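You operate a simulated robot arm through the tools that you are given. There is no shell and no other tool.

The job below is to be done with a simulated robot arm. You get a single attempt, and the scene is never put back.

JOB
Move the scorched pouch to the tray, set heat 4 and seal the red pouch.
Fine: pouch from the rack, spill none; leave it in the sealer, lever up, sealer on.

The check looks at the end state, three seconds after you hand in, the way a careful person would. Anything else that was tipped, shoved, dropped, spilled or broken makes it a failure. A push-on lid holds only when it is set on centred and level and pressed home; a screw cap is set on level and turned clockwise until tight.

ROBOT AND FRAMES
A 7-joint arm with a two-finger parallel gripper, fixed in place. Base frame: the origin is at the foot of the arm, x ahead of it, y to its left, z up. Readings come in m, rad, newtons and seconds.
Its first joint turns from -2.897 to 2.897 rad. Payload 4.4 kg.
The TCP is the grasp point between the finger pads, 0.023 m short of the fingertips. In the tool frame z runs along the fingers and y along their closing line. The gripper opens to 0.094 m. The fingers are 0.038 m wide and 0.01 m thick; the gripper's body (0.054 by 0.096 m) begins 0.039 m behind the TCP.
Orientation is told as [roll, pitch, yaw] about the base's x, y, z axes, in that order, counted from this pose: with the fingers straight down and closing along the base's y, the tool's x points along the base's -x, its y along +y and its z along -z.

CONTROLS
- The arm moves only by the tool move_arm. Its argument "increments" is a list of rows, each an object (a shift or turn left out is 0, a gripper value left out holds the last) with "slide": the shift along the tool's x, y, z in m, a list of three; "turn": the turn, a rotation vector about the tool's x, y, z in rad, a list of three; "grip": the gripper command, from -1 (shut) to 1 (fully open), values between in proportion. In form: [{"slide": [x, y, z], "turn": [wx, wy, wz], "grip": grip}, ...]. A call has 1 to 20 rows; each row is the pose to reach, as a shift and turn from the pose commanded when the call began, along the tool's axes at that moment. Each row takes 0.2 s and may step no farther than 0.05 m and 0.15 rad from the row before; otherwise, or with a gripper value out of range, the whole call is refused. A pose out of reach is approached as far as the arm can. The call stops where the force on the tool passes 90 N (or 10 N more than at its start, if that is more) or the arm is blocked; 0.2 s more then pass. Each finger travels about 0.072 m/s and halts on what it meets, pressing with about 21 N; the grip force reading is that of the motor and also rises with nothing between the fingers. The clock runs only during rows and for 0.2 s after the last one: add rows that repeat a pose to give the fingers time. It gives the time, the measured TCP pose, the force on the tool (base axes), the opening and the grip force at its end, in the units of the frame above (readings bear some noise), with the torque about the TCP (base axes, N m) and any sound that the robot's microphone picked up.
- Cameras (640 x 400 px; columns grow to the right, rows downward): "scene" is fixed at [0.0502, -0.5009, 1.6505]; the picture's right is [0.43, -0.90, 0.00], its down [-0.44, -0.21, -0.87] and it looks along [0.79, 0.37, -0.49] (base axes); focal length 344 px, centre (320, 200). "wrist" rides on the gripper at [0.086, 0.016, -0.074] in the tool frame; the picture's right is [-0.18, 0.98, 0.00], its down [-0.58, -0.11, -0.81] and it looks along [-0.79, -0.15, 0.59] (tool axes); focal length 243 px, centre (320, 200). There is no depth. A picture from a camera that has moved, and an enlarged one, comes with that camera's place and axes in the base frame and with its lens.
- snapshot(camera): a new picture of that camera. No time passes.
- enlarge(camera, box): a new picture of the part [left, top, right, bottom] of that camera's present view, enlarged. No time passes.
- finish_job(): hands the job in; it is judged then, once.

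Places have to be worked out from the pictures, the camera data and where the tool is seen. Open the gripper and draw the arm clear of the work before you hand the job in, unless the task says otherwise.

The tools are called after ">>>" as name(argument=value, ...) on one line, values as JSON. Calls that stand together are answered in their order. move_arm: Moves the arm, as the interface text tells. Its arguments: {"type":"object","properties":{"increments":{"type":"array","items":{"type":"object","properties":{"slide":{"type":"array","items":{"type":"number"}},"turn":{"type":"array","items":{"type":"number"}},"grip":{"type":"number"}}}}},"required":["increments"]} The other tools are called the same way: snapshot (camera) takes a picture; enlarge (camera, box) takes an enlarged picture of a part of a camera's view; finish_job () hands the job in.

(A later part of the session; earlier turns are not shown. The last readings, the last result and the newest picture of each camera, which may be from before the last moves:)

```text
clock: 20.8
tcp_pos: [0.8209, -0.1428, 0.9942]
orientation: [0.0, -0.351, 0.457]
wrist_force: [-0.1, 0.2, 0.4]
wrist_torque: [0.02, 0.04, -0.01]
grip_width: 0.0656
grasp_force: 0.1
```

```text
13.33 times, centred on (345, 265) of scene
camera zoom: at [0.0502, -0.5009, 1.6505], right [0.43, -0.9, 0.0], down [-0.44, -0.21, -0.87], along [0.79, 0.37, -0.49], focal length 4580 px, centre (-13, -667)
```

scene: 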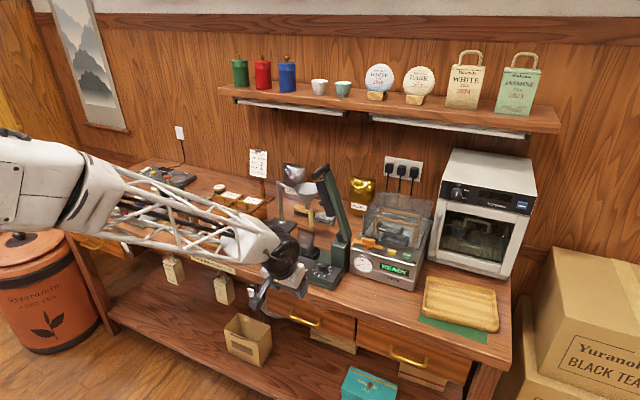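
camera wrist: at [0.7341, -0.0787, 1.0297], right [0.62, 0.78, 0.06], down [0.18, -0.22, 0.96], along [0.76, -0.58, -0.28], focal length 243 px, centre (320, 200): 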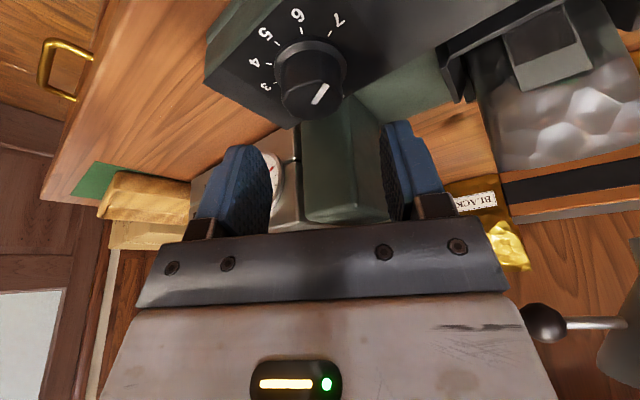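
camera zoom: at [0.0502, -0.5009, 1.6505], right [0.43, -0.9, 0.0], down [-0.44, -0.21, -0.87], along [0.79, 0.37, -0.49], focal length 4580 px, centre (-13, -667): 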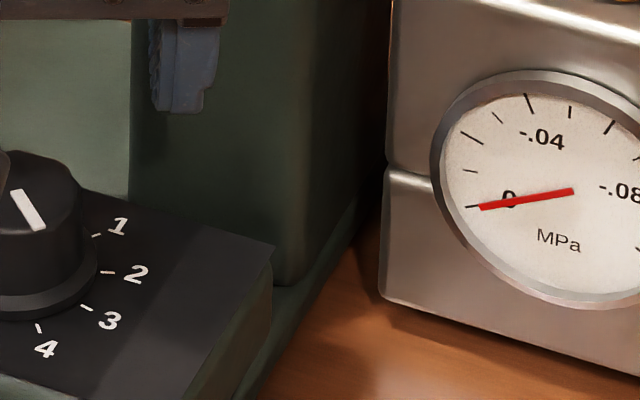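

Fitting the ticks gives a dial centre of (0.8217, -0.1449), with "4" at 219.7° and the pointer at about 226°, a 6° overshoot. I'll verify with the scene camera before correcting.

>>> enlarge(camera="scene", box=[322, 255, 352, 280])

>>> enlarge(camera="wrist", box=[285, 55, 345, 105])

```text
16.00 times, centred on (337, 268) of scene
camera zoom: at [0.0502, -0.5009, 1.6505], right [0.43, -0.9, 0.0], down [-0.44, -0.21, -0.87], along [0.79, 0.37, -0.49], focal length 5496 px, centre (48, -880)
```

zoom: 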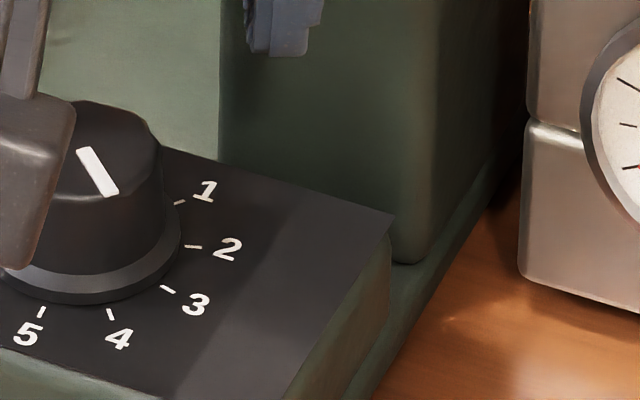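

```text
8.00 times, centred on (315, 80) of wrist
camera zoom: at [0.7178, -0.1768, 1.0347], right [-0.28, 0.96, 0.06], down [0.29, 0.02, 0.96], along [0.91, 0.29, -0.28], focal length 1941 px, centre (360, 1160)
```

zoom: 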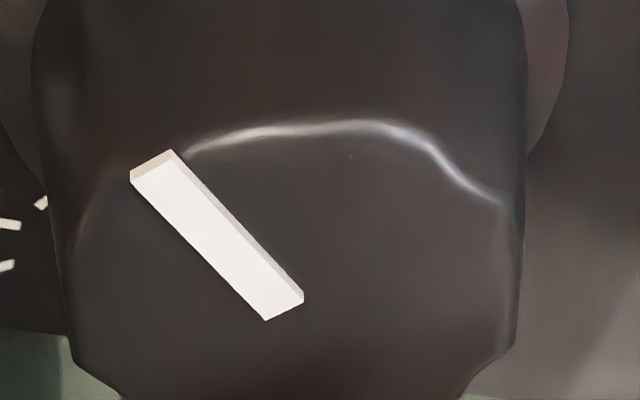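

Both cameras agree the pointer is at about 225.5°, 5–6° past "4". I'll regrip and turn back 0.1 rad.

>>> move_arm(increments=[{"slide": [0.0069, 0, 0.0188], "grip": 0.4}, {"slide": [0.0137, 0, 0.0376], "grip": 0.4}, {"slide": [0.0137, 0, 0.0376], "grip": -1}, {"slide": [0.0137, 0, 0.0376], "grip": -1}, {"slide": [0.0137, 0, 0.0376], "grip": -1}, {"slide": [0.0137, 0, 0.0376], "turn": [0.0172, 0, 0.047], "grip": -1}, {"slide": [0.0137, 0, 0.0376], "turn": [0.0344, 0, 0.0939], "grip": -1}])

>>> enlarge(camera="wrist", box=[240, 60, 400, 180])

```text
clock: 22.4
tcp_pos: [0.8209, -0.1442, 0.9544]
orientation: [0.001, -0.352, 0.359]
wrist_force: [11.3, -21.5, -1.4]
wrist_torque: [-0.39, -0.44, 0.02]
grip_width: 0.0366
grasp_force: 45.4
```

```text
3.33 times, centred on (320, 120) of wrist
camera zoom: at [0.7153, -0.1671, 0.9945], right [-0.18, 0.98, 0.06], down [0.29, -0.01, 0.96], along [0.94, 0.19, -0.28], focal length 809 px, centre (320, 467)
```

zoom: 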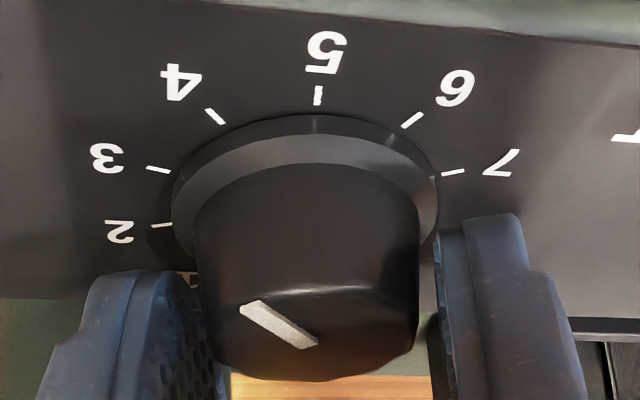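

I'll relieve the small side load, open, and rise again to verify the reading.

>>> move_arm(increments=[{"slide": [0, -0.0009, 0], "grip": -1}, {"slide": [0, -0.0009, 0], "grip": 0.4}, {"slide": [0, -0.0009, 0], "grip": 0.4}, {"slide": [-0.0069, -0.0009, -0.0188], "grip": 0.4}, {"slide": [-0.0137, -0.0009, -0.0376], "grip": 0.4}, {"slide": [-0.0137, -0.0009, -0.0376], "grip": 0.4}])

>>> enlarge(camera="wrist", box=[270, 0, 370, 110])

>>> enlarge(camera="scene", box=[322, 255, 352, 280])

```text
clock: 23.8
tcp_pos: [0.8212, -0.1457, 0.9943]
orientation: [0.0, -0.35, 0.359]
wrist_force: [-0.4, -0.2, 0.0]
wrist_torque: [0.0, 0.0, -0.01]
grip_width: 0.0657
grasp_force: 0.0
```

```text
3.64 times, centred on (320, 55) of wrist
camera zoom: at [0.7157, -0.1674, 1.0351], right [-0.18, 0.98, 0.06], down [0.29, -0.01, 0.96], along [0.94, 0.19, -0.28], focal length 882 px, centre (320, 727)
```

zoom: 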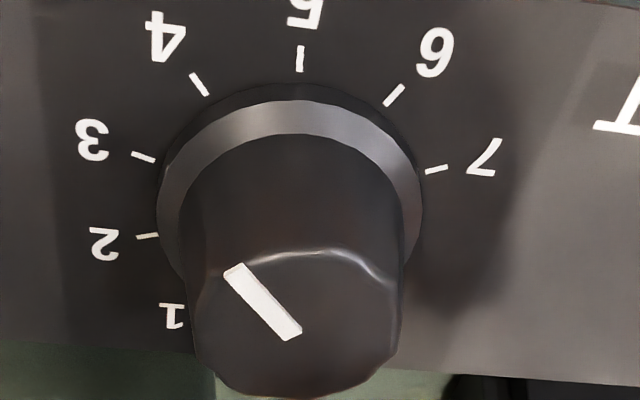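

```text
16.00 times, centred on (337, 268) of scene
camera zoom: at [0.0502, -0.5009, 1.6505], right [0.43, -0.9, 0.0], down [-0.44, -0.21, -0.87], along [0.79, 0.37, -0.49], focal length 5496 px, centre (48, -880)
```

zoom: 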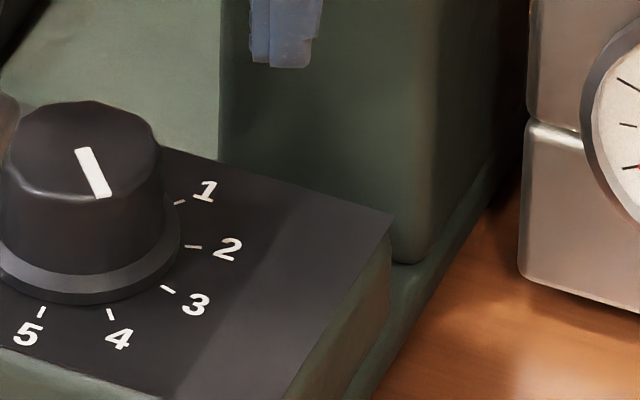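

The pointer now reads about 220.8° against tick "4" at 219.7°, so heat 4 is set. I'll retreat toward the robot and straighten the yaw before going for the scorched pouch.

>>> move_arm(increments=[{"slide": [0.0199, 0.0307, -0.0179], "turn": [0.0246, 0, 0.0674], "grip": 1}, {"slide": [0.0398, 0.0613, -0.0358], "turn": [0.0492, 0, 0.1349]}, {"slide": [0.0596, 0.092, -0.0537], "turn": [0.0739, 0, 0.2023]}, {"slide": [0.0795, 0.1226, -0.0716], "turn": [0.0985, 0, 0.2698]}, {"slide": [0.0994, 0.1533, -0.0895], "turn": [0.1231, 0, 0.3372]}])

>>> snapshot(camera="wrist")

>>> enlarge(camera="scene", box=[260, 150, 400, 300])

```text
clock: 25.0
tcp_pos: [0.6502, -0.0437, 1.0434]
orientation: [0.0, -0.349, 0.0]
wrist_force: [0.3, -0.1, 0.2]
wrist_torque: [-0.02, -0.01, -0.01]
grip_width: 0.0938
grasp_force: 0.1
```

```text
taken
camera wrist: at [0.5435, -0.0282, 1.0845], right [0.17, 0.98, 0.06], down [0.27, -0.11, 0.96], along [0.95, -0.15, -0.28], focal length 243 px, centre (320, 200)
```

wrist: 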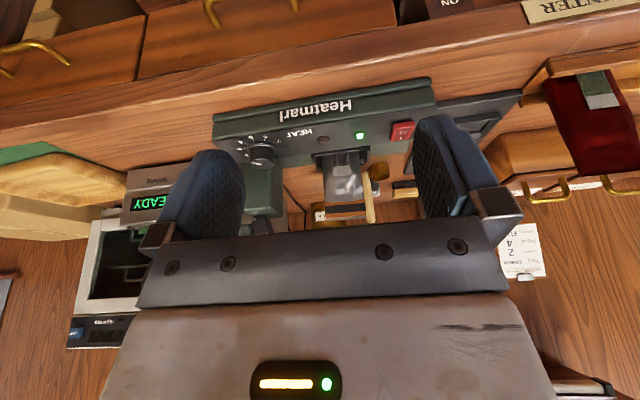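

```text
2.67 times, centred on (330, 225) of scene
camera zoom: at [0.0502, -0.5009, 1.6505], right [0.43, -0.9, 0.0], down [-0.44, -0.21, -0.87], along [0.79, 0.37, -0.49], focal length 916 px, centre (293, 133)
```

zoom: 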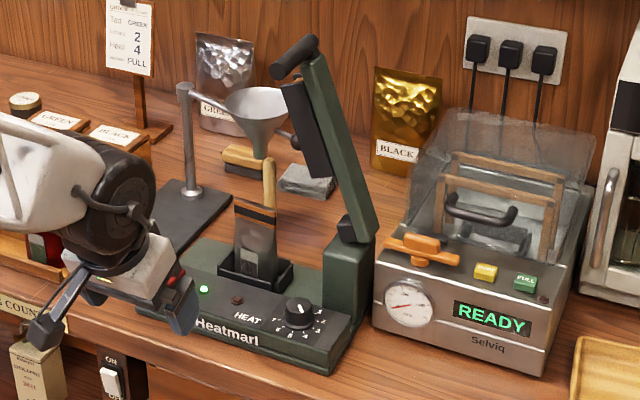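

Only the dial has changed and nothing is disturbed. I'll tilt to 45° (fingers forward-down) and go to a pre-grasp point 0.1 m back from the scorched pouch, at about (0.831, -0.046, 1.049).

>>> move_arm(increments=[{"slide": [-0.043, -0.0005, 0.0141], "turn": [0, -0.109, 0], "grip": 1}, {"slide": [-0.0861, -0.001, 0.0282], "turn": [0, -0.218, 0]}, {"slide": [-0.1291, -0.0015, 0.0422], "turn": [0, -0.327, 0]}, {"slide": [-0.1722, -0.002, 0.0563], "turn": [0, -0.436, 0]}])

>>> snapshot(camera="wrist")

>>> enlarge(camera="scene", box=[240, 150, 380, 290])

```text
clock: 26.0
tcp_pos: [0.8303, -0.0477, 1.0508]
orientation: [-0.001, -0.786, 0.002]
wrist_force: [-0.2, 0.0, 0.3]
wrist_torque: [0.0, 0.03, -0.02]
grip_width: 0.0941
grasp_force: 0.1
```

```text
taken
camera wrist: at [0.7182, -0.0308, 1.042], right [0.13, 0.98, 0.13], down [-0.16, -0.11, 0.98], along [0.98, -0.15, 0.14], focal length 243 px, centre (320, 200)
```

wrist: 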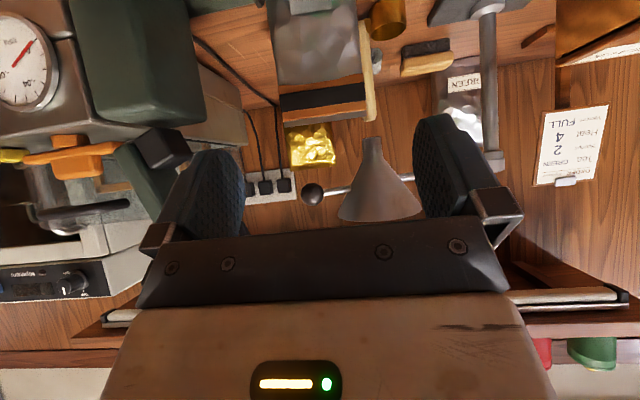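

```text
2.86 times, centred on (310, 220) of scene
camera zoom: at [0.0502, -0.5009, 1.6505], right [0.43, -0.9, 0.0], down [-0.44, -0.21, -0.87], along [0.79, 0.37, -0.49], focal length 982 px, centre (349, 143)
```

zoom: 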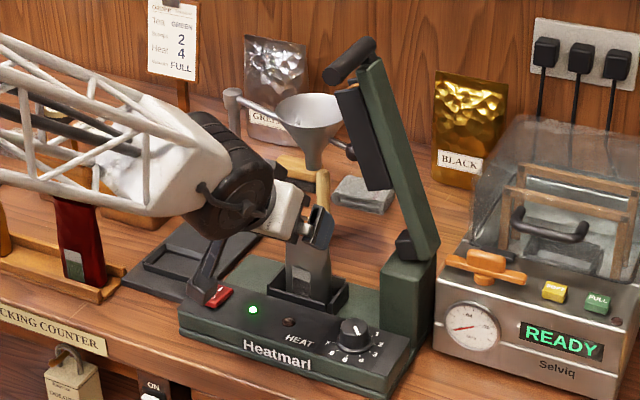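

The pouch is centred between the fingers (y≈-0.048, top z≈1.007). I'll slide 0.10 m along the tool axis to straddle it, and stop before closing.

>>> move_arm(increments=[{"slide": [0, 0, 0.034], "grip": 1}, {"slide": [0, 0, 0.068]}, {"slide": [0, 0, 0.1015]}])

>>> snapshot(camera="wrist")

>>> enlarge(camera="scene", box=[260, 180, 370, 270])

```text
clock: 26.8
tcp_pos: [0.903, -0.0452, 0.9772]
orientation: [0.001, -0.788, 0.001]
wrist_force: [0.0, -0.8, 0.5]
wrist_torque: [0.01, 0.02, 0.03]
grip_width: 0.094
grasp_force: 0.0
```

```text
taken
camera wrist: at [0.7897, -0.0305, 0.9691], right [0.13, 0.98, 0.13], down [-0.16, -0.11, 0.98], along [0.98, -0.15, 0.14], focal length 243 px, centre (320, 200)
```

wrist: 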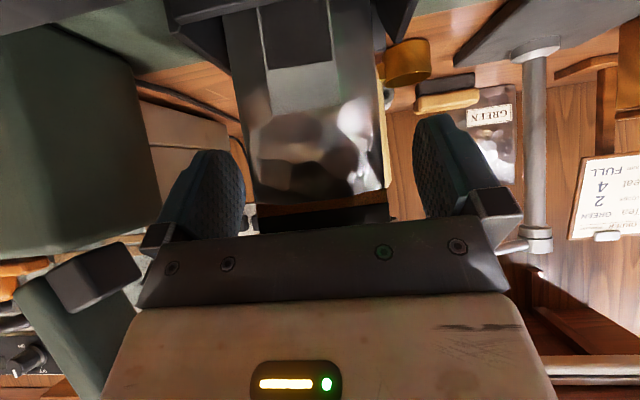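

```text
4.44 times, centred on (315, 225) of scene
camera zoom: at [0.0502, -0.5009, 1.6505], right [0.43, -0.9, 0.0], down [-0.44, -0.21, -0.87], along [0.79, 0.37, -0.49], focal length 1527 px, centre (342, 89)
```

zoom: 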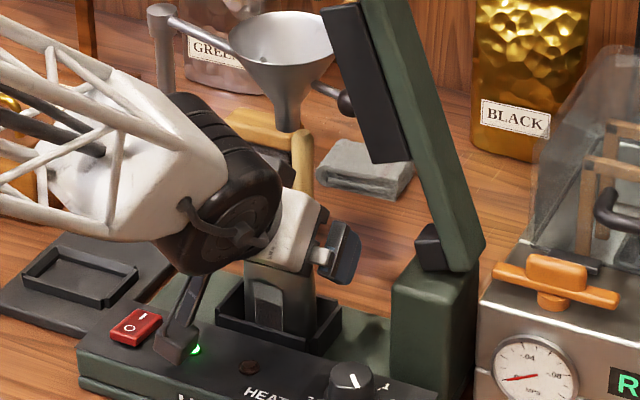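

The fingers straddle the pouch with clear gaps on both sides, and the camera housing clears the panel. Closing the gripper now.

>>> move_arm(increments=[{"grip": -1}, {"grip": -1}, {"grip": -1}, {"grip": -1}])

>>> snapshot(camera="wrist")

```text
clock: 27.8
tcp_pos: [0.9034, -0.0457, 0.9769]
orientation: [0.0, -0.785, 0.0]
wrist_force: [0.4, -0.6, -0.8]
wrist_torque: [-0.02, 0.01, -0.03]
grip_width: 0.0588
grasp_force: 21.2
```

```text
taken
camera wrist: at [0.7895, -0.0306, 0.9688], right [0.13, 0.98, 0.13], down [-0.16, -0.11, 0.98], along [0.98, -0.15, 0.14], focal length 243 px, centre (320, 200)
```

wrist: 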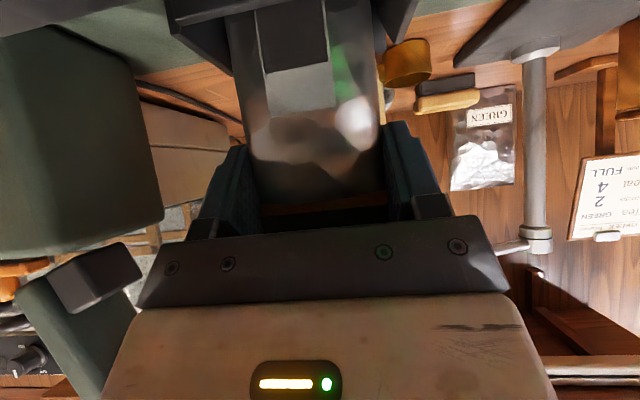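

The grip is solid (0.0588 m, 21 N). I'll lift straight up 6 cm in small steps, clear of the nest walls and lever.

>>> move_arm(increments=[{"slide": [-0.0071, 0, -0.0071], "grip": -1}, {"slide": [-0.0142, 0, -0.0141], "grip": -1}, {"slide": [-0.0248, 0, -0.0247], "grip": -1}, {"slide": [-0.0354, 0, -0.0353], "grip": -1}, {"slide": [-0.046, 0, -0.0459], "grip": -1}])

>>> snapshot(camera="wrist")

>>> enlarge(camera="scene", box=[250, 160, 370, 270])

```text
clock: 29.0
tcp_pos: [0.9036, -0.0466, 1.0425]
orientation: [0.002, -0.786, 0.0]
wrist_force: [0.0, 0.7, 0.2]
wrist_torque: [-0.01, 0.02, 0.01]
grip_width: 0.0591
grasp_force: 20.8
```

```text
taken
camera wrist: at [0.7893, -0.0308, 1.0347], right [0.13, 0.98, 0.13], down [-0.16, -0.11, 0.98], along [0.98, -0.15, 0.14], focal length 243 px, centre (320, 200)
```

wrist: 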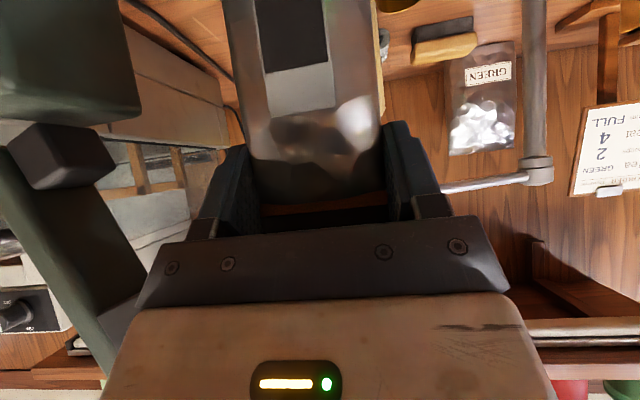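

```text
3.64 times, centred on (310, 215) of scene
camera zoom: at [0.0502, -0.5009, 1.6505], right [0.43, -0.9, 0.0], down [-0.44, -0.21, -0.87], along [0.79, 0.37, -0.49], focal length 1249 px, centre (356, 146)
```

zoom: 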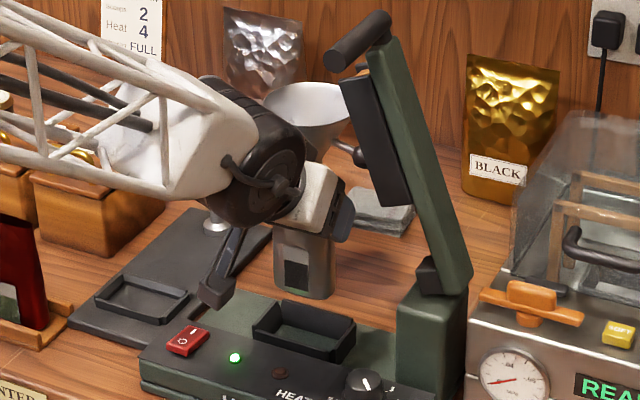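

The pouch is clear of the nest, which is now empty. I'll back out toward the robot with a slight rise.

>>> move_arm(increments=[{"slide": [0.0254, 0, -0.0311], "grip": -1}, {"slide": [0.0509, 0, -0.0623]}, {"slide": [0.0763, 0, -0.0934]}, {"slide": [0.1018, 0, -0.1246]}, {"slide": [0.1272, 0, -0.1557]}])

>>> snapshot(camera="scene")

```text
clock: 30.2
tcp_pos: [0.7042, -0.0468, 1.0628]
orientation: [0.001, -0.787, 0.003]
wrist_force: [0.5, -0.1, -0.7]
wrist_torque: [0.01, -0.03, 0.04]
grip_width: 0.059
grasp_force: 20.8
```

```text
taken
```

scene: 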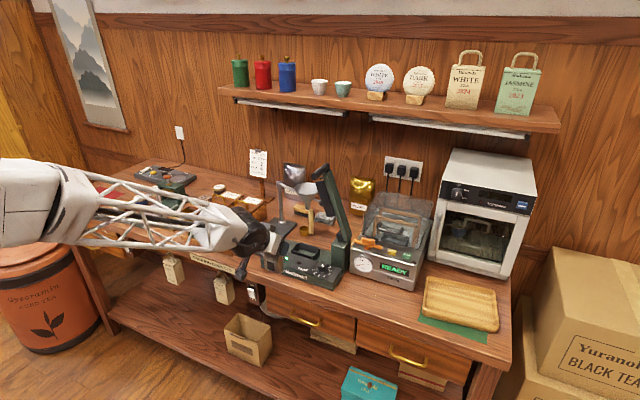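

The pouch is held upright in front of the counter. I'll swing it along an arc to the right (yaw to -0.55) in front of the tray.

>>> move_arm(increments=[{"slide": [0.0026, -0.042, -0.0026], "turn": [0.0484, 0, 0.0484], "grip": -1}, {"slide": [0.0073, -0.0837, -0.0073], "turn": [0.0969, 0, 0.0969]}, {"slide": [0.0136, -0.1249, -0.0136], "turn": [0.1453, 0, 0.1453]}, {"slide": [0.0218, -0.1654, -0.0218], "turn": [0.1937, 0, 0.1937]}, {"slide": [0.0317, -0.2053, -0.0317], "turn": [0.2422, 0, 0.2422]}, {"slide": [0.0433, -0.2442, -0.0433], "turn": [0.2906, 0, 0.2906]}, {"slide": [0.0565, -0.282, -0.0565], "turn": [0.339, 0, 0.339]}, {"slide": [0.0713, -0.3187, -0.0713], "turn": [0.3875, 0, 0.3875]}])

>>> snapshot(camera="scene")

>>> snapshot(camera="wrist")

```text
clock: 32.0
tcp_pos: [0.6022, -0.3664, 1.0638]
orientation: [0.001, -0.785, -0.55]
wrist_force: [-0.1, -1.3, -0.9]
wrist_torque: [0.01, 0.05, 0.0]
grip_width: 0.059
grasp_force: 20.8
```

```text
taken
```

scene: 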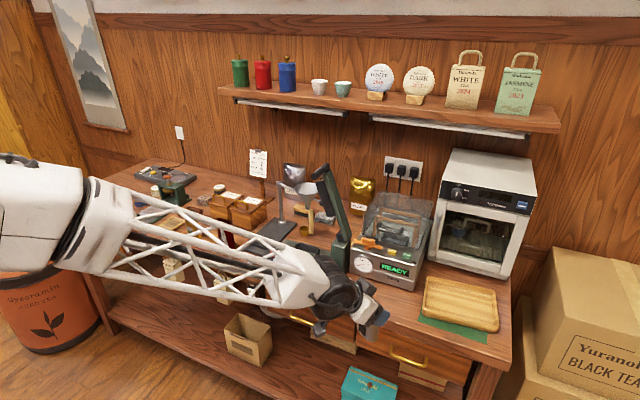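

```text
taken
camera wrist: at [0.5132, -0.293, 1.0553], right [0.62, 0.77, 0.13], down [-0.19, -0.01, 0.98], along [0.76, -0.64, 0.14], focal length 243 px, centre (320, 200)
```

wrist: 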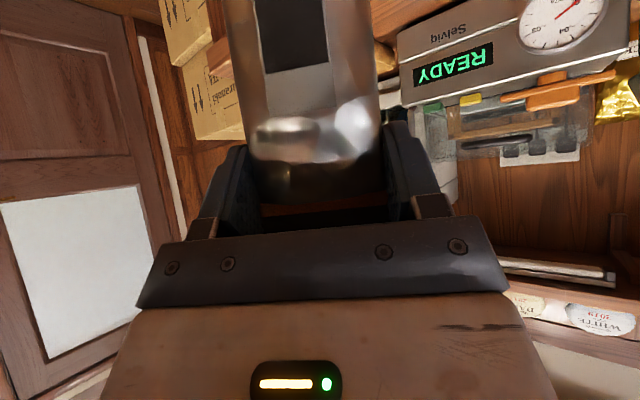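

The path to the tray is clear. I'll extend outward 0.33 m at this height to be over the tray at about (0.885, -0.54).

>>> move_arm(increments=[{"slide": [-0.0335, 0, 0.0335], "grip": -1}, {"slide": [-0.0671, 0, 0.0671]}, {"slide": [-0.1006, 0, 0.1006]}, {"slide": [-0.1341, 0, 0.1341]}, {"slide": [-0.1676, 0, 0.1676]}, {"slide": [-0.2012, 0, 0.2012]}, {"slide": [-0.2347, 0, 0.2347]}])

>>> snapshot(camera="scene")

>>> enlarge(camera="scene", box=[390, 210, 530, 350])

```text
clock: 33.6
tcp_pos: [0.8872, -0.538, 1.0627]
orientation: [-0.001, -0.788, -0.547]
wrist_force: [-0.4, 0.4, 0.2]
wrist_torque: [0.0, 0.04, -0.02]
grip_width: 0.0588
grasp_force: 21.4
```

```text
taken
```

scene: 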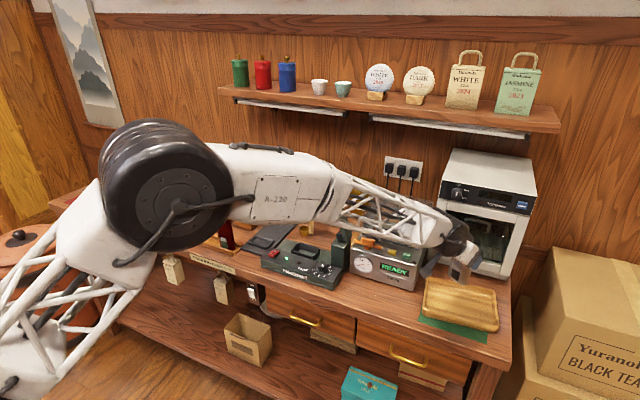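

```text
2.86 times, centred on (460, 280) of scene
camera zoom: at [0.0502, -0.5009, 1.6505], right [0.43, -0.9, 0.0], down [-0.44, -0.21, -0.87], along [0.79, 0.37, -0.49], focal length 982 px, centre (-80, -29)
```

zoom: 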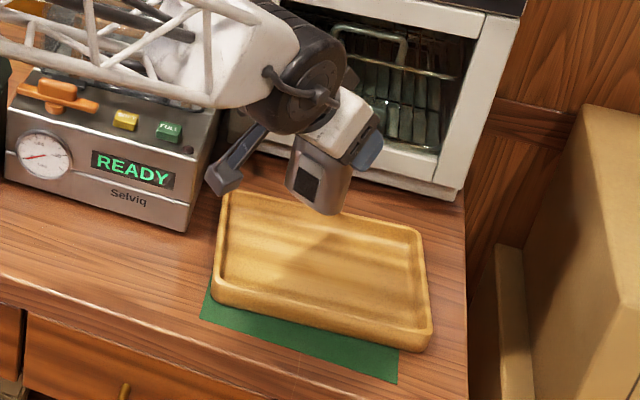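

The pouch hangs over the near part of the tray. I'll lower 7.5 cm and check the remaining gap.

>>> move_arm(increments=[{"slide": [0.0177, 0, 0.0177], "grip": -1}, {"slide": [0.0354, 0, 0.0354]}, {"slide": [0.053, 0, 0.053]}])

>>> enlarge(camera="scene", box=[410, 230, 520, 340])

>>> snapshot(camera="wrist")

```text
clock: 34.4
tcp_pos: [0.8878, -0.5389, 0.9872]
orientation: [0.0, -0.785, -0.548]
wrist_force: [-0.2, 0.0, 0.3]
wrist_torque: [0.06, -0.01, 0.0]
grip_width: 0.0586
grasp_force: 20.9
```

```text
3.64 times, centred on (465, 285) of scene
camera zoom: at [0.0502, -0.5009, 1.6505], right [0.43, -0.9, 0.0], down [-0.44, -0.21, -0.87], along [0.79, 0.37, -0.49], focal length 1249 px, centre (-207, -109)
```

zoom: 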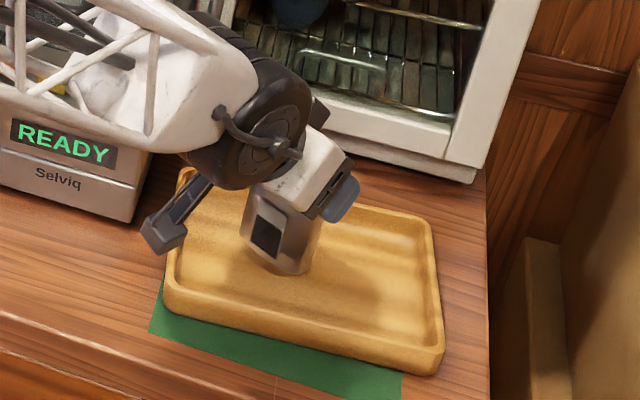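

```text
taken
camera wrist: at [0.7977, -0.4657, 0.9797], right [0.62, 0.77, 0.13], down [-0.19, -0.01, 0.98], along [0.76, -0.64, 0.14], focal length 243 px, centre (320, 200)
```

wrist: 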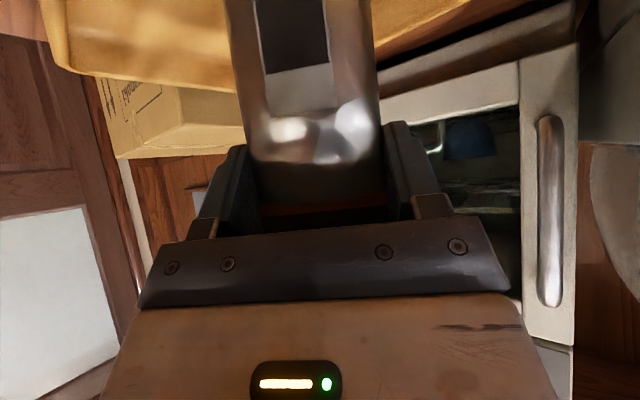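

The pouch bottom looks about 1–2 cm above the tray floor. I'll lower in small steps while watching the vertical force.

>>> move_arm(increments=[{"slide": [0.0035, 0, 0.0035], "grip": -1}, {"slide": [0.0071, 0, 0.0071]}])

>>> move_arm(increments=[{"slide": [0.0021, 0, 0.0021], "grip": -1}])

>>> move_arm(increments=[{"slide": [0.0021, 0, 0.0021], "grip": -1}])

```text
clock: 35.0
tcp_pos: [0.8867, -0.5385, 0.9778]
orientation: [0.0, -0.785, -0.549]
wrist_force: [-0.7, 0.2, 0.3]
wrist_torque: [0.03, -0.01, 0.0]
grip_width: 0.0588
grasp_force: 21.1
```

```text
clock: 35.4
tcp_pos: [0.8859, -0.5375, 0.9746]
orientation: [0.001, -0.785, -0.547]
wrist_force: [0.2, 0.0, 0.1]
wrist_torque: [0.01, -0.01, 0.07]
grip_width: 0.0589
grasp_force: 21.0
```

```text
clock: 35.8
tcp_pos: [0.886, -0.5373, 0.9723]
orientation: [0.0, -0.786, -0.547]
wrist_force: [-0.6, 0.2, -0.5]
wrist_torque: [0.02, -0.01, 0.0]
grip_width: 0.059
grasp_force: 20.8
```

No contact yet at TCP z 0.972. I'll continue in 2–3 mm steps.

>>> move_arm(increments=[{"slide": [0.0021, 0, 0.0021], "grip": -1}])

>>> move_arm(increments=[{"slide": [0.0014, 0, 0.0014], "grip": -1}])

>>> move_arm(increments=[{"slide": [0.0014, 0, 0.0014], "grip": -1}])

>>> enlarge(camera="scene", box=[430, 260, 490, 310])

```text
clock: 36.2
tcp_pos: [0.8863, -0.5386, 0.9697]
orientation: [-0.001, -0.787, -0.548]
wrist_force: [-0.6, 1.4, 7.6]
wrist_torque: [0.06, 0.08, 0.02]
grip_width: 0.059
grasp_force: 21.1
```

```text
clock: 36.6
tcp_pos: [0.8878, -0.5382, 0.9689]
orientation: [0.0, -0.788, -0.548]
wrist_force: [1.7, -0.3, 13.7]
wrist_torque: [-0.08, -0.04, 0.0]
grip_width: 0.0591
grasp_force: 21.0
```

```text
clock: 37.0
tcp_pos: [0.8868, -0.5375, 0.9655]
orientation: [0.001, -0.786, -0.549]
wrist_force: [-0.2, -1.2, 14.0]
wrist_torque: [-0.08, 0.01, 0.01]
grip_width: 0.0589
grasp_force: 21.0
```

```text
8.00 times, centred on (460, 285) of scene
camera zoom: at [0.0502, -0.5009, 1.6505], right [0.43, -0.9, 0.0], down [-0.44, -0.21, -0.87], along [0.79, 0.37, -0.49], focal length 2748 px, centre (-800, -480)
```

zoom: 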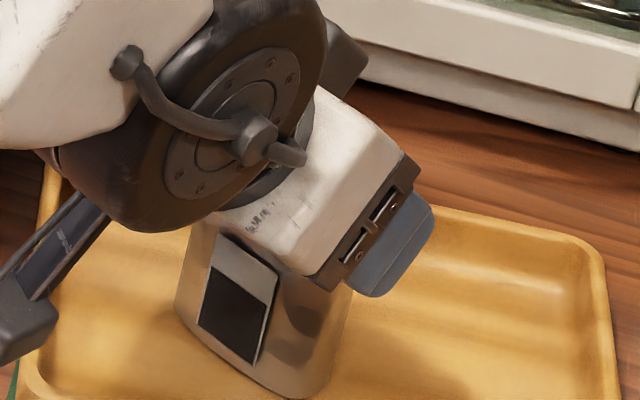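

Contact came at about z 0.970 and it's now pressing with 14 N, so the pouch stands on the tray floor. I'll open the fingers and then retreat along the tool axis.

>>> move_arm(increments=[{"slide": [-0.0007, 0, -0.0007], "grip": 0.1}, {"slide": [-0.0007, 0, -0.0007], "grip": 0.5}, {"slide": [-0.0007, 0, -0.0007], "grip": 1}, {"slide": [-0.0007, 0, -0.0007], "grip": 1}, {"slide": [-0.0007, 0, -0.0007], "grip": 1}])

>>> snapshot(camera="wrist")

>>> enlarge(camera="scene", box=[420, 240, 510, 330])

```text
clock: 38.2
tcp_pos: [0.8874, -0.5384, 0.9666]
orientation: [0.001, -0.786, -0.547]
wrist_force: [0.0, 0.3, 0.6]
wrist_torque: [-0.02, -0.03, -0.01]
grip_width: 0.0941
grasp_force: 0.1
```

```text
taken
camera wrist: at [0.798, -0.4654, 0.9579], right [0.62, 0.77, 0.13], down [-0.19, -0.01, 0.98], along [0.76, -0.64, 0.14], focal length 243 px, centre (320, 200)
```

wrist: 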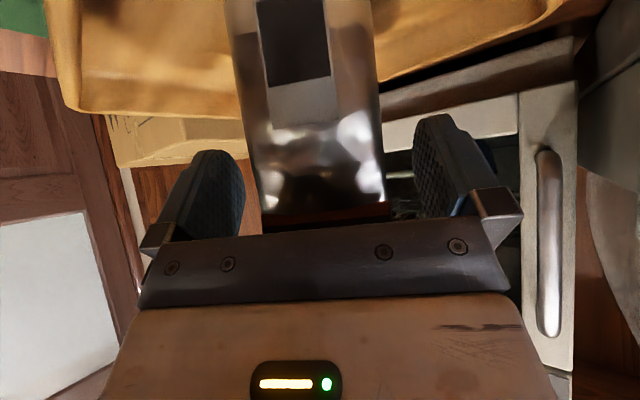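

```text
4.44 times, centred on (465, 285) of scene
camera zoom: at [0.0502, -0.5009, 1.6505], right [0.43, -0.9, 0.0], down [-0.44, -0.21, -0.87], along [0.79, 0.37, -0.49], focal length 1527 px, centre (-324, -178)
```

zoom: 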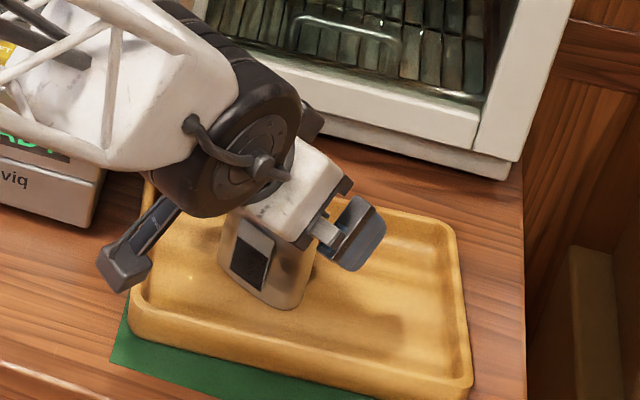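

The pouch stands freely in the tray with the fingers open. Retreating straight back along the tool axis.

>>> move_arm(increments=[{"slide": [0, 0, -0.03], "grip": 1}, {"slide": [0, 0, -0.065]}, {"slide": [0, 0, -0.105]}, {"slide": [0, 0, -0.15]}])

>>> enlarge(camera="scene", box=[390, 210, 530, 350])

>>> snapshot(camera="wrist")

```text
clock: 39.2
tcp_pos: [0.7972, -0.4821, 1.0715]
orientation: [0.003, -0.786, -0.548]
wrist_force: [-0.3, -0.1, -1.4]
wrist_torque: [-0.02, -0.04, -0.02]
grip_width: 0.0943
grasp_force: 0.0
```

```text
2.86 times, centred on (460, 280) of scene
camera zoom: at [0.0502, -0.5009, 1.6505], right [0.43, -0.9, 0.0], down [-0.44, -0.21, -0.87], along [0.79, 0.37, -0.49], focal length 982 px, centre (-80, -29)
```

zoom: 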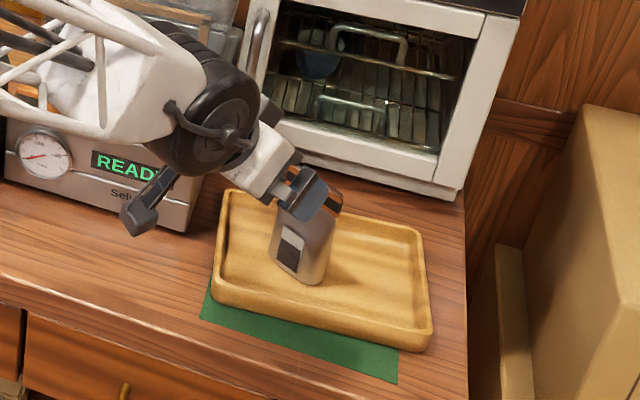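

```text
taken
camera wrist: at [0.7071, -0.4098, 1.063], right [0.62, 0.77, 0.13], down [-0.19, -0.01, 0.98], along [0.76, -0.64, 0.14], focal length 243 px, centre (320, 200)
```

wrist: 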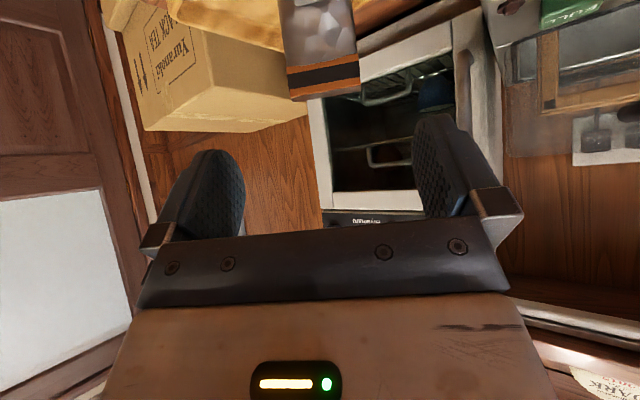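

The scorched pouch is standing in the tray, so that part is done. I'll retract radially before swinging over to the red pouch.

>>> move_arm(increments=[{"slide": [0.0248, 0, -0.0318], "grip": 1}, {"slide": [0.0495, 0, -0.0636]}, {"slide": [0.0743, 0, -0.0955]}, {"slide": [0.099, 0, -0.1273]}, {"slide": [0.1238, 0, -0.1591]}, {"slide": [0.1485, 0, -0.1909]}])

>>> enlarge(camera="scene", box=[410, 230, 520, 340])

```text
clock: 40.6
tcp_pos: [0.592, -0.3568, 1.1025]
orientation: [0.001, -0.785, -0.548]
wrist_force: [0.3, -0.1, -0.4]
wrist_torque: [0.01, -0.02, 0.03]
grip_width: 0.0944
grasp_force: 0.1
```

```text
3.64 times, centred on (465, 285) of scene
camera zoom: at [0.0502, -0.5009, 1.6505], right [0.43, -0.9, 0.0], down [-0.44, -0.21, -0.87], along [0.79, 0.37, -0.49], focal length 1249 px, centre (-207, -109)
```

zoom: 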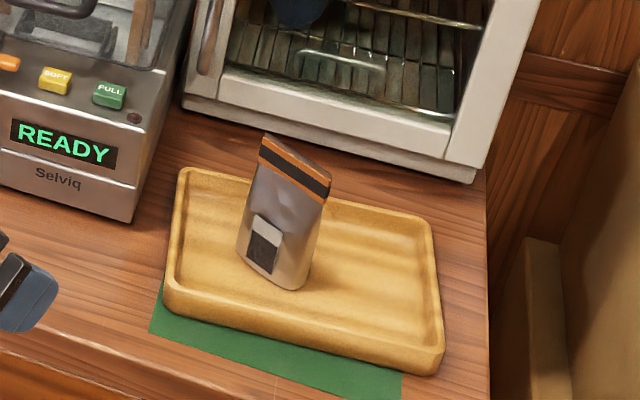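

The scorched pouch stands upright in the tray with nothing disturbed around it. Now I'll swing along an arc to the left, ending in front of the red pouch with yaw 0.

>>> move_arm(increments=[{"slide": [0.0008, 0.0471, -0.0008], "turn": [-0.0298, 0, -0.0298], "grip": 1}, {"slide": [0.0039, 0.0942, -0.0039], "turn": [-0.0596, 0, -0.0596]}, {"slide": [0.0092, 0.141, -0.0092], "turn": [-0.0894, 0, -0.0894]}, {"slide": [0.0168, 0.1871, -0.0168], "turn": [-0.1192, 0, -0.1192]}, {"slide": [0.0266, 0.2325, -0.0266], "turn": [-0.149, 0, -0.149]}, {"slide": [0.0385, 0.2768, -0.0385], "turn": [-0.1788, 0, -0.1788]}, {"slide": [0.0527, 0.3201, -0.0527], "turn": [-0.2086, 0, -0.2086]}, {"slide": [0.0688, 0.3618, -0.0688], "turn": [-0.2384, 0, -0.2384]}, {"slide": [0.087, 0.402, -0.087], "turn": [-0.2682, 0, -0.2682]}, {"slide": [0.1071, 0.4403, -0.1071], "turn": [-0.298, 0, -0.298]}, {"slide": [0.129, 0.4766, -0.129], "turn": [-0.3278, 0, -0.3278]}, {"slide": [0.1527, 0.5109, -0.1527], "turn": [-0.3576, 0, -0.3576]}, {"slide": [0.1778, 0.5424, -0.1778], "turn": [-0.3875, 0, -0.3875]}])

>>> snapshot(camera="wrist")

>>> snapshot(camera="scene")

```text
clock: 43.4
tcp_pos: [0.6589, 0.2365, 1.1037]
orientation: [0.001, -0.787, 0.001]
wrist_force: [0.6, 0.3, 0.1]
wrist_torque: [-0.03, 0.01, -0.01]
grip_width: 0.0941
grasp_force: 0.1
```

```text
taken
camera wrist: at [0.5455, 0.2515, 1.0941], right [0.13, 0.98, 0.13], down [-0.16, -0.11, 0.98], along [0.98, -0.15, 0.14], focal length 243 px, centre (320, 200)
```

wrist: 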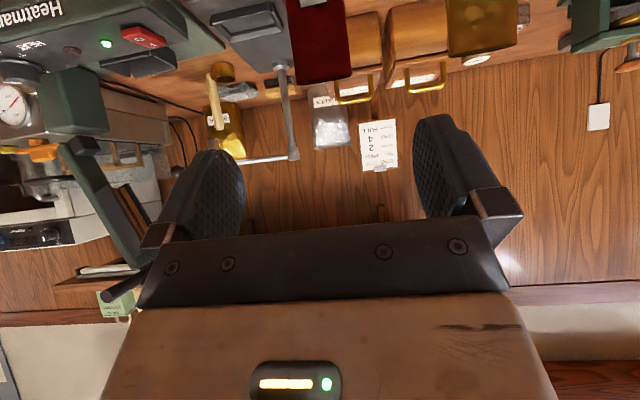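

```text
taken
```

scene: 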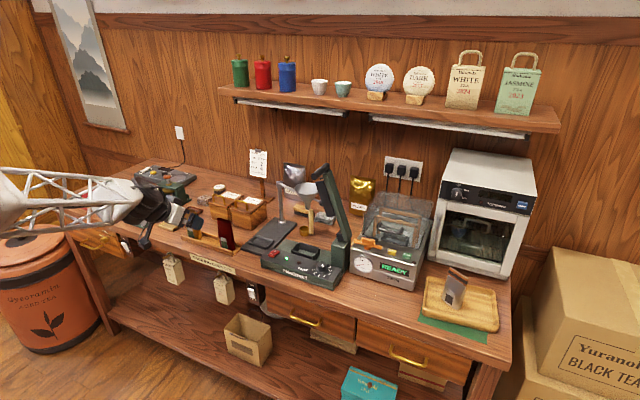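

The red pouch is close to the approach axis. I'll enlarge to measure its y position and orientation accurately.

>>> enlarge(camera="wrist", box=[270, 0, 370, 90])

>>> enlarge(camera="scene", box=[190, 200, 260, 260])

```text
4.44 times, centred on (320, 45) of wrist
camera zoom: at [0.5455, 0.2515, 1.0941], right [0.13, 0.98, 0.13], down [-0.16, -0.11, 0.98], along [0.98, -0.15, 0.14], focal length 1078 px, centre (320, 889)
```

zoom: 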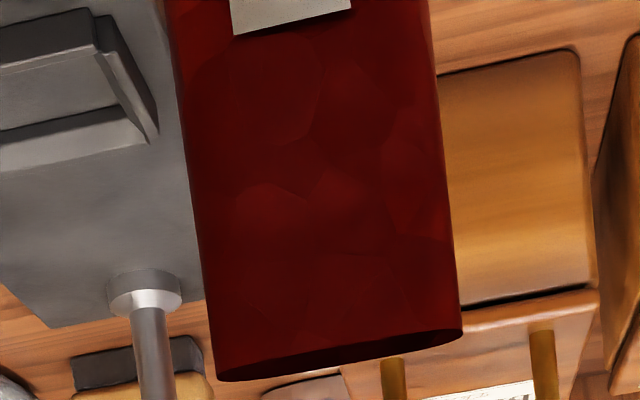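

```text
6.67 times, centred on (225, 230) of scene
camera zoom: at [0.0502, -0.5009, 1.6505], right [0.43, -0.9, 0.0], down [-0.44, -0.21, -0.87], along [0.79, 0.37, -0.49], focal length 2290 px, centre (953, 0)
```

zoom: 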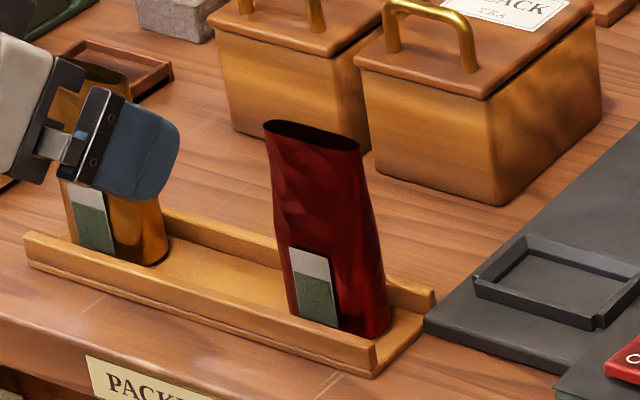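

From this view the red pouch centre is at about y 0.232, aligned with the y axis. I'll move to a pre-grasp point 0.1 m back along the tool axis and re-measure up close.

>>> move_arm(increments=[{"slide": [-0.0073, -0.0008, 0.037], "grip": 1}, {"slide": [-0.0147, -0.0017, 0.0739]}, {"slide": [-0.022, -0.0025, 0.1109]}])

>>> snapshot(camera="wrist")

>>> enlarge(camera="scene", box=[180, 190, 270, 260])

```text
clock: 44.2
tcp_pos: [0.7524, 0.2338, 1.0398]
orientation: [0.001, -0.788, -0.002]
wrist_force: [0.8, 0.3, 0.5]
wrist_torque: [-0.01, -0.01, -0.02]
grip_width: 0.0942
grasp_force: 0.0
```

```text
taken
camera wrist: at [0.6386, 0.2492, 1.0318], right [0.13, 0.98, 0.13], down [-0.16, -0.11, 0.98], along [0.98, -0.15, 0.14], focal length 243 px, centre (320, 200)
```

wrist: 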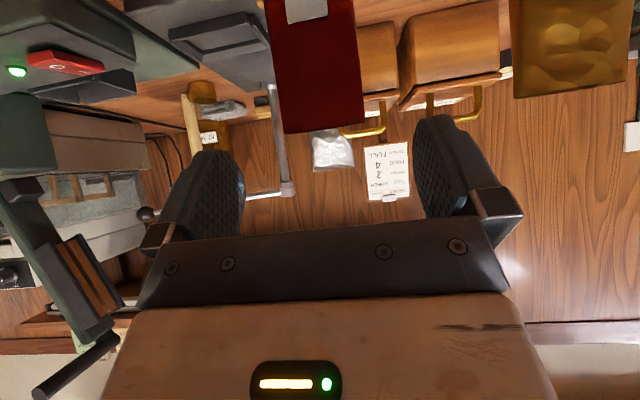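

```text
5.71 times, centred on (225, 225) of scene
camera zoom: at [0.0502, -0.5009, 1.6505], right [0.43, -0.9, 0.0], down [-0.44, -0.21, -0.87], along [0.79, 0.37, -0.49], focal length 1963 px, centre (863, 57)
```

zoom: 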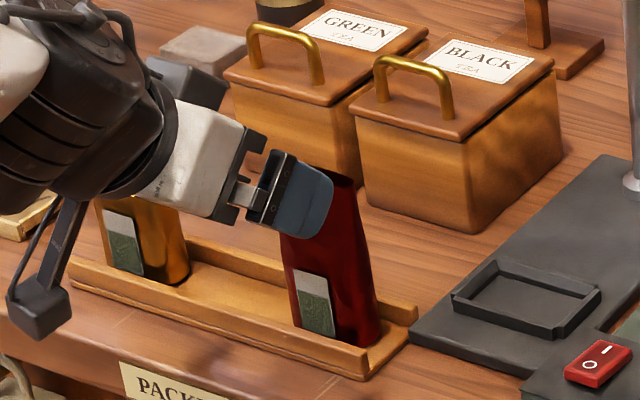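

The wrist view gives the red pouch at y≈0.231–0.234, with its top at z≈1.005. I'll slide in along the tool axis to straddle it with TCP about 3 cm below its rim.

>>> move_arm(increments=[{"slide": [-0.0014, -0.0004, 0.0323], "grip": 1}, {"slide": [-0.0028, -0.0009, 0.0645]}, {"slide": [-0.0042, -0.0013, 0.0968]}])

>>> snapshot(camera="wrist")

>>> enlarge(camera="scene", box=[180, 190, 270, 260])

```text
clock: 45.0
tcp_pos: [0.8247, 0.2322, 0.9745]
orientation: [0.001, -0.787, 0.0]
wrist_force: [-0.4, -0.5, 0.9]
wrist_torque: [0.01, 0.0, -0.05]
grip_width: 0.0939
grasp_force: 0.0
```

```text
taken
camera wrist: at [0.7107, 0.2479, 0.9659], right [0.13, 0.98, 0.13], down [-0.16, -0.11, 0.98], along [0.98, -0.15, 0.14], focal length 243 px, centre (320, 200)
```

wrist: 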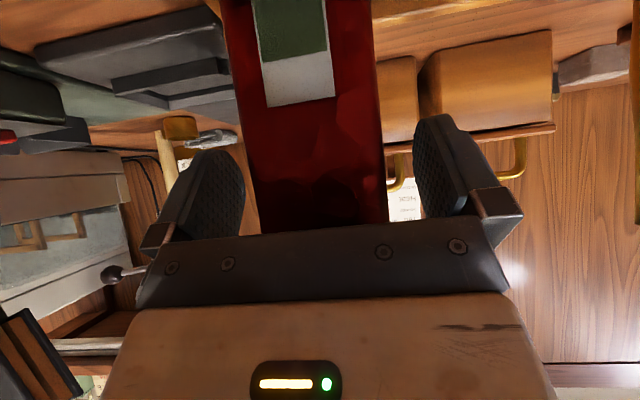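

```text
5.71 times, centred on (225, 225) of scene
camera zoom: at [0.0502, -0.5009, 1.6505], right [0.43, -0.9, 0.0], down [-0.44, -0.21, -0.87], along [0.79, 0.37, -0.49], focal length 1963 px, centre (863, 57)
```

zoom: 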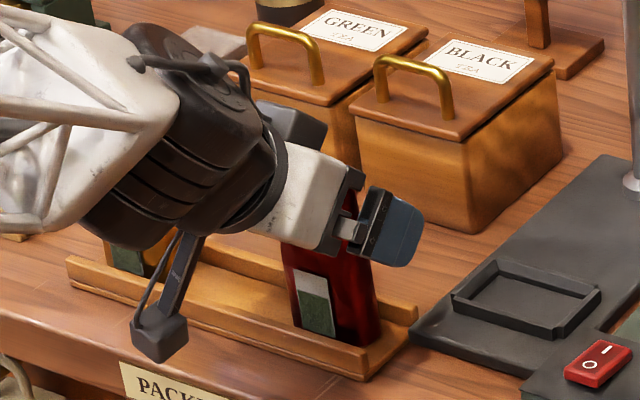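

The view matches the earlier grasp closely: same label size, with the pouch about 1.5 mm to the right and 3 mm low. I'll make that small shift, then close.

>>> move_arm(increments=[{"slide": [0.0021, 0.0015, 0.0021], "grip": 1}, {"slide": [0.0021, 0.0015, 0.0021], "grip": 0.5}, {"slide": [0.0021, 0.0015, 0.0021], "grip": 0.4}, {"slide": [0.0021, 0.0015, 0.0021], "grip": -1}, {"slide": [0.0021, 0.0015, 0.0021], "grip": -1}, {"slide": [0.0021, 0.0015, 0.0021], "grip": -1}])

>>> snapshot(camera="wrist")

```text
clock: 46.4
tcp_pos: [0.8242, 0.2335, 0.971]
orientation: [-0.001, -0.785, -0.001]
wrist_force: [0.3, -0.3, 1.7]
wrist_torque: [0.01, 0.03, 0.0]
grip_width: 0.059
grasp_force: 21.0
```

```text
taken
camera wrist: at [0.7108, 0.2493, 0.9628], right [0.13, 0.98, 0.13], down [-0.16, -0.11, 0.98], along [0.98, -0.15, 0.14], focal length 243 px, centre (320, 200)
```

wrist: 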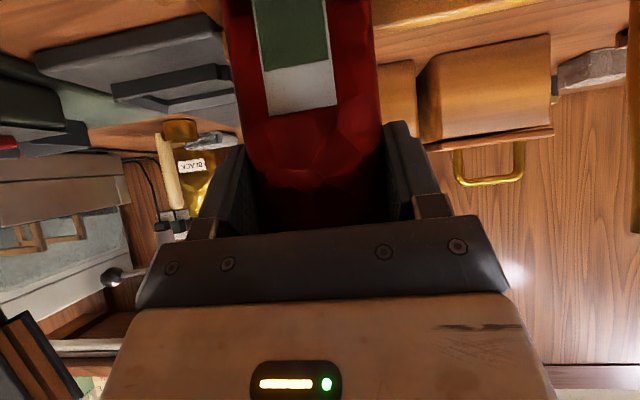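

The grip is identical to the scorched pouch's grasp (0.059 m, label at the same pixels), so I can reuse the same TCP pose for seating. Lifting straight up slowly.

>>> move_arm(increments=[{"slide": [-0.0057, 0, -0.0057], "grip": -1}, {"slide": [-0.0141, 0, -0.0141]}, {"slide": [-0.0262, 0, -0.0262]}, {"slide": [-0.0382, 0, -0.0382]}, {"slide": [-0.0502, 0, -0.0502]}, {"slide": [-0.0601, 0, -0.0601]}, {"slide": [-0.0665, 0, -0.0665]}])

>>> enlarge(camera="scene", box=[170, 160, 290, 270])

>>> snapshot(camera="wrist")

```text
clock: 48.0
tcp_pos: [0.8237, 0.2341, 1.0651]
orientation: [-0.001, -0.784, 0.002]
wrist_force: [0.5, -0.7, -0.3]
wrist_torque: [0.0, 0.0, -0.02]
grip_width: 0.0587
grasp_force: 20.8
```

```text
3.64 times, centred on (230, 215) of scene
camera zoom: at [0.0502, -0.5009, 1.6505], right [0.43, -0.9, 0.0], down [-0.44, -0.21, -0.87], along [0.79, 0.37, -0.49], focal length 1249 px, centre (647, 146)
```

zoom: 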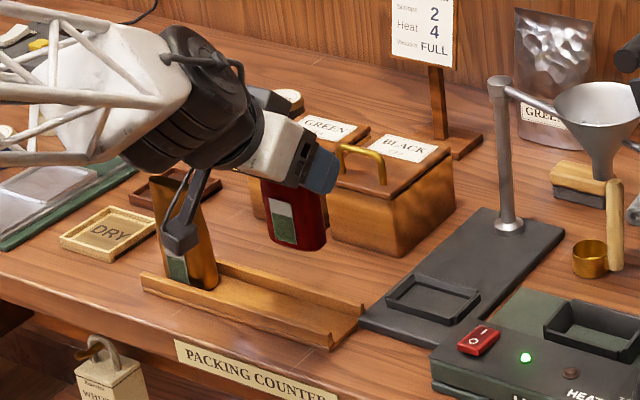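

```text
taken
camera wrist: at [0.7102, 0.2496, 1.0567], right [0.13, 0.98, 0.13], down [-0.16, -0.11, 0.98], along [0.98, -0.15, 0.14], focal length 243 px, centre (320, 200)
```

wrist: 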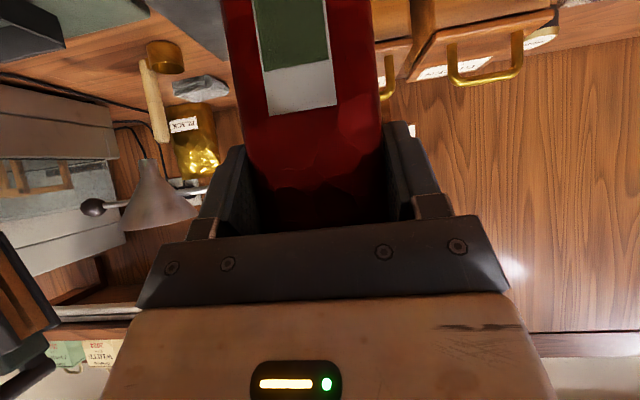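

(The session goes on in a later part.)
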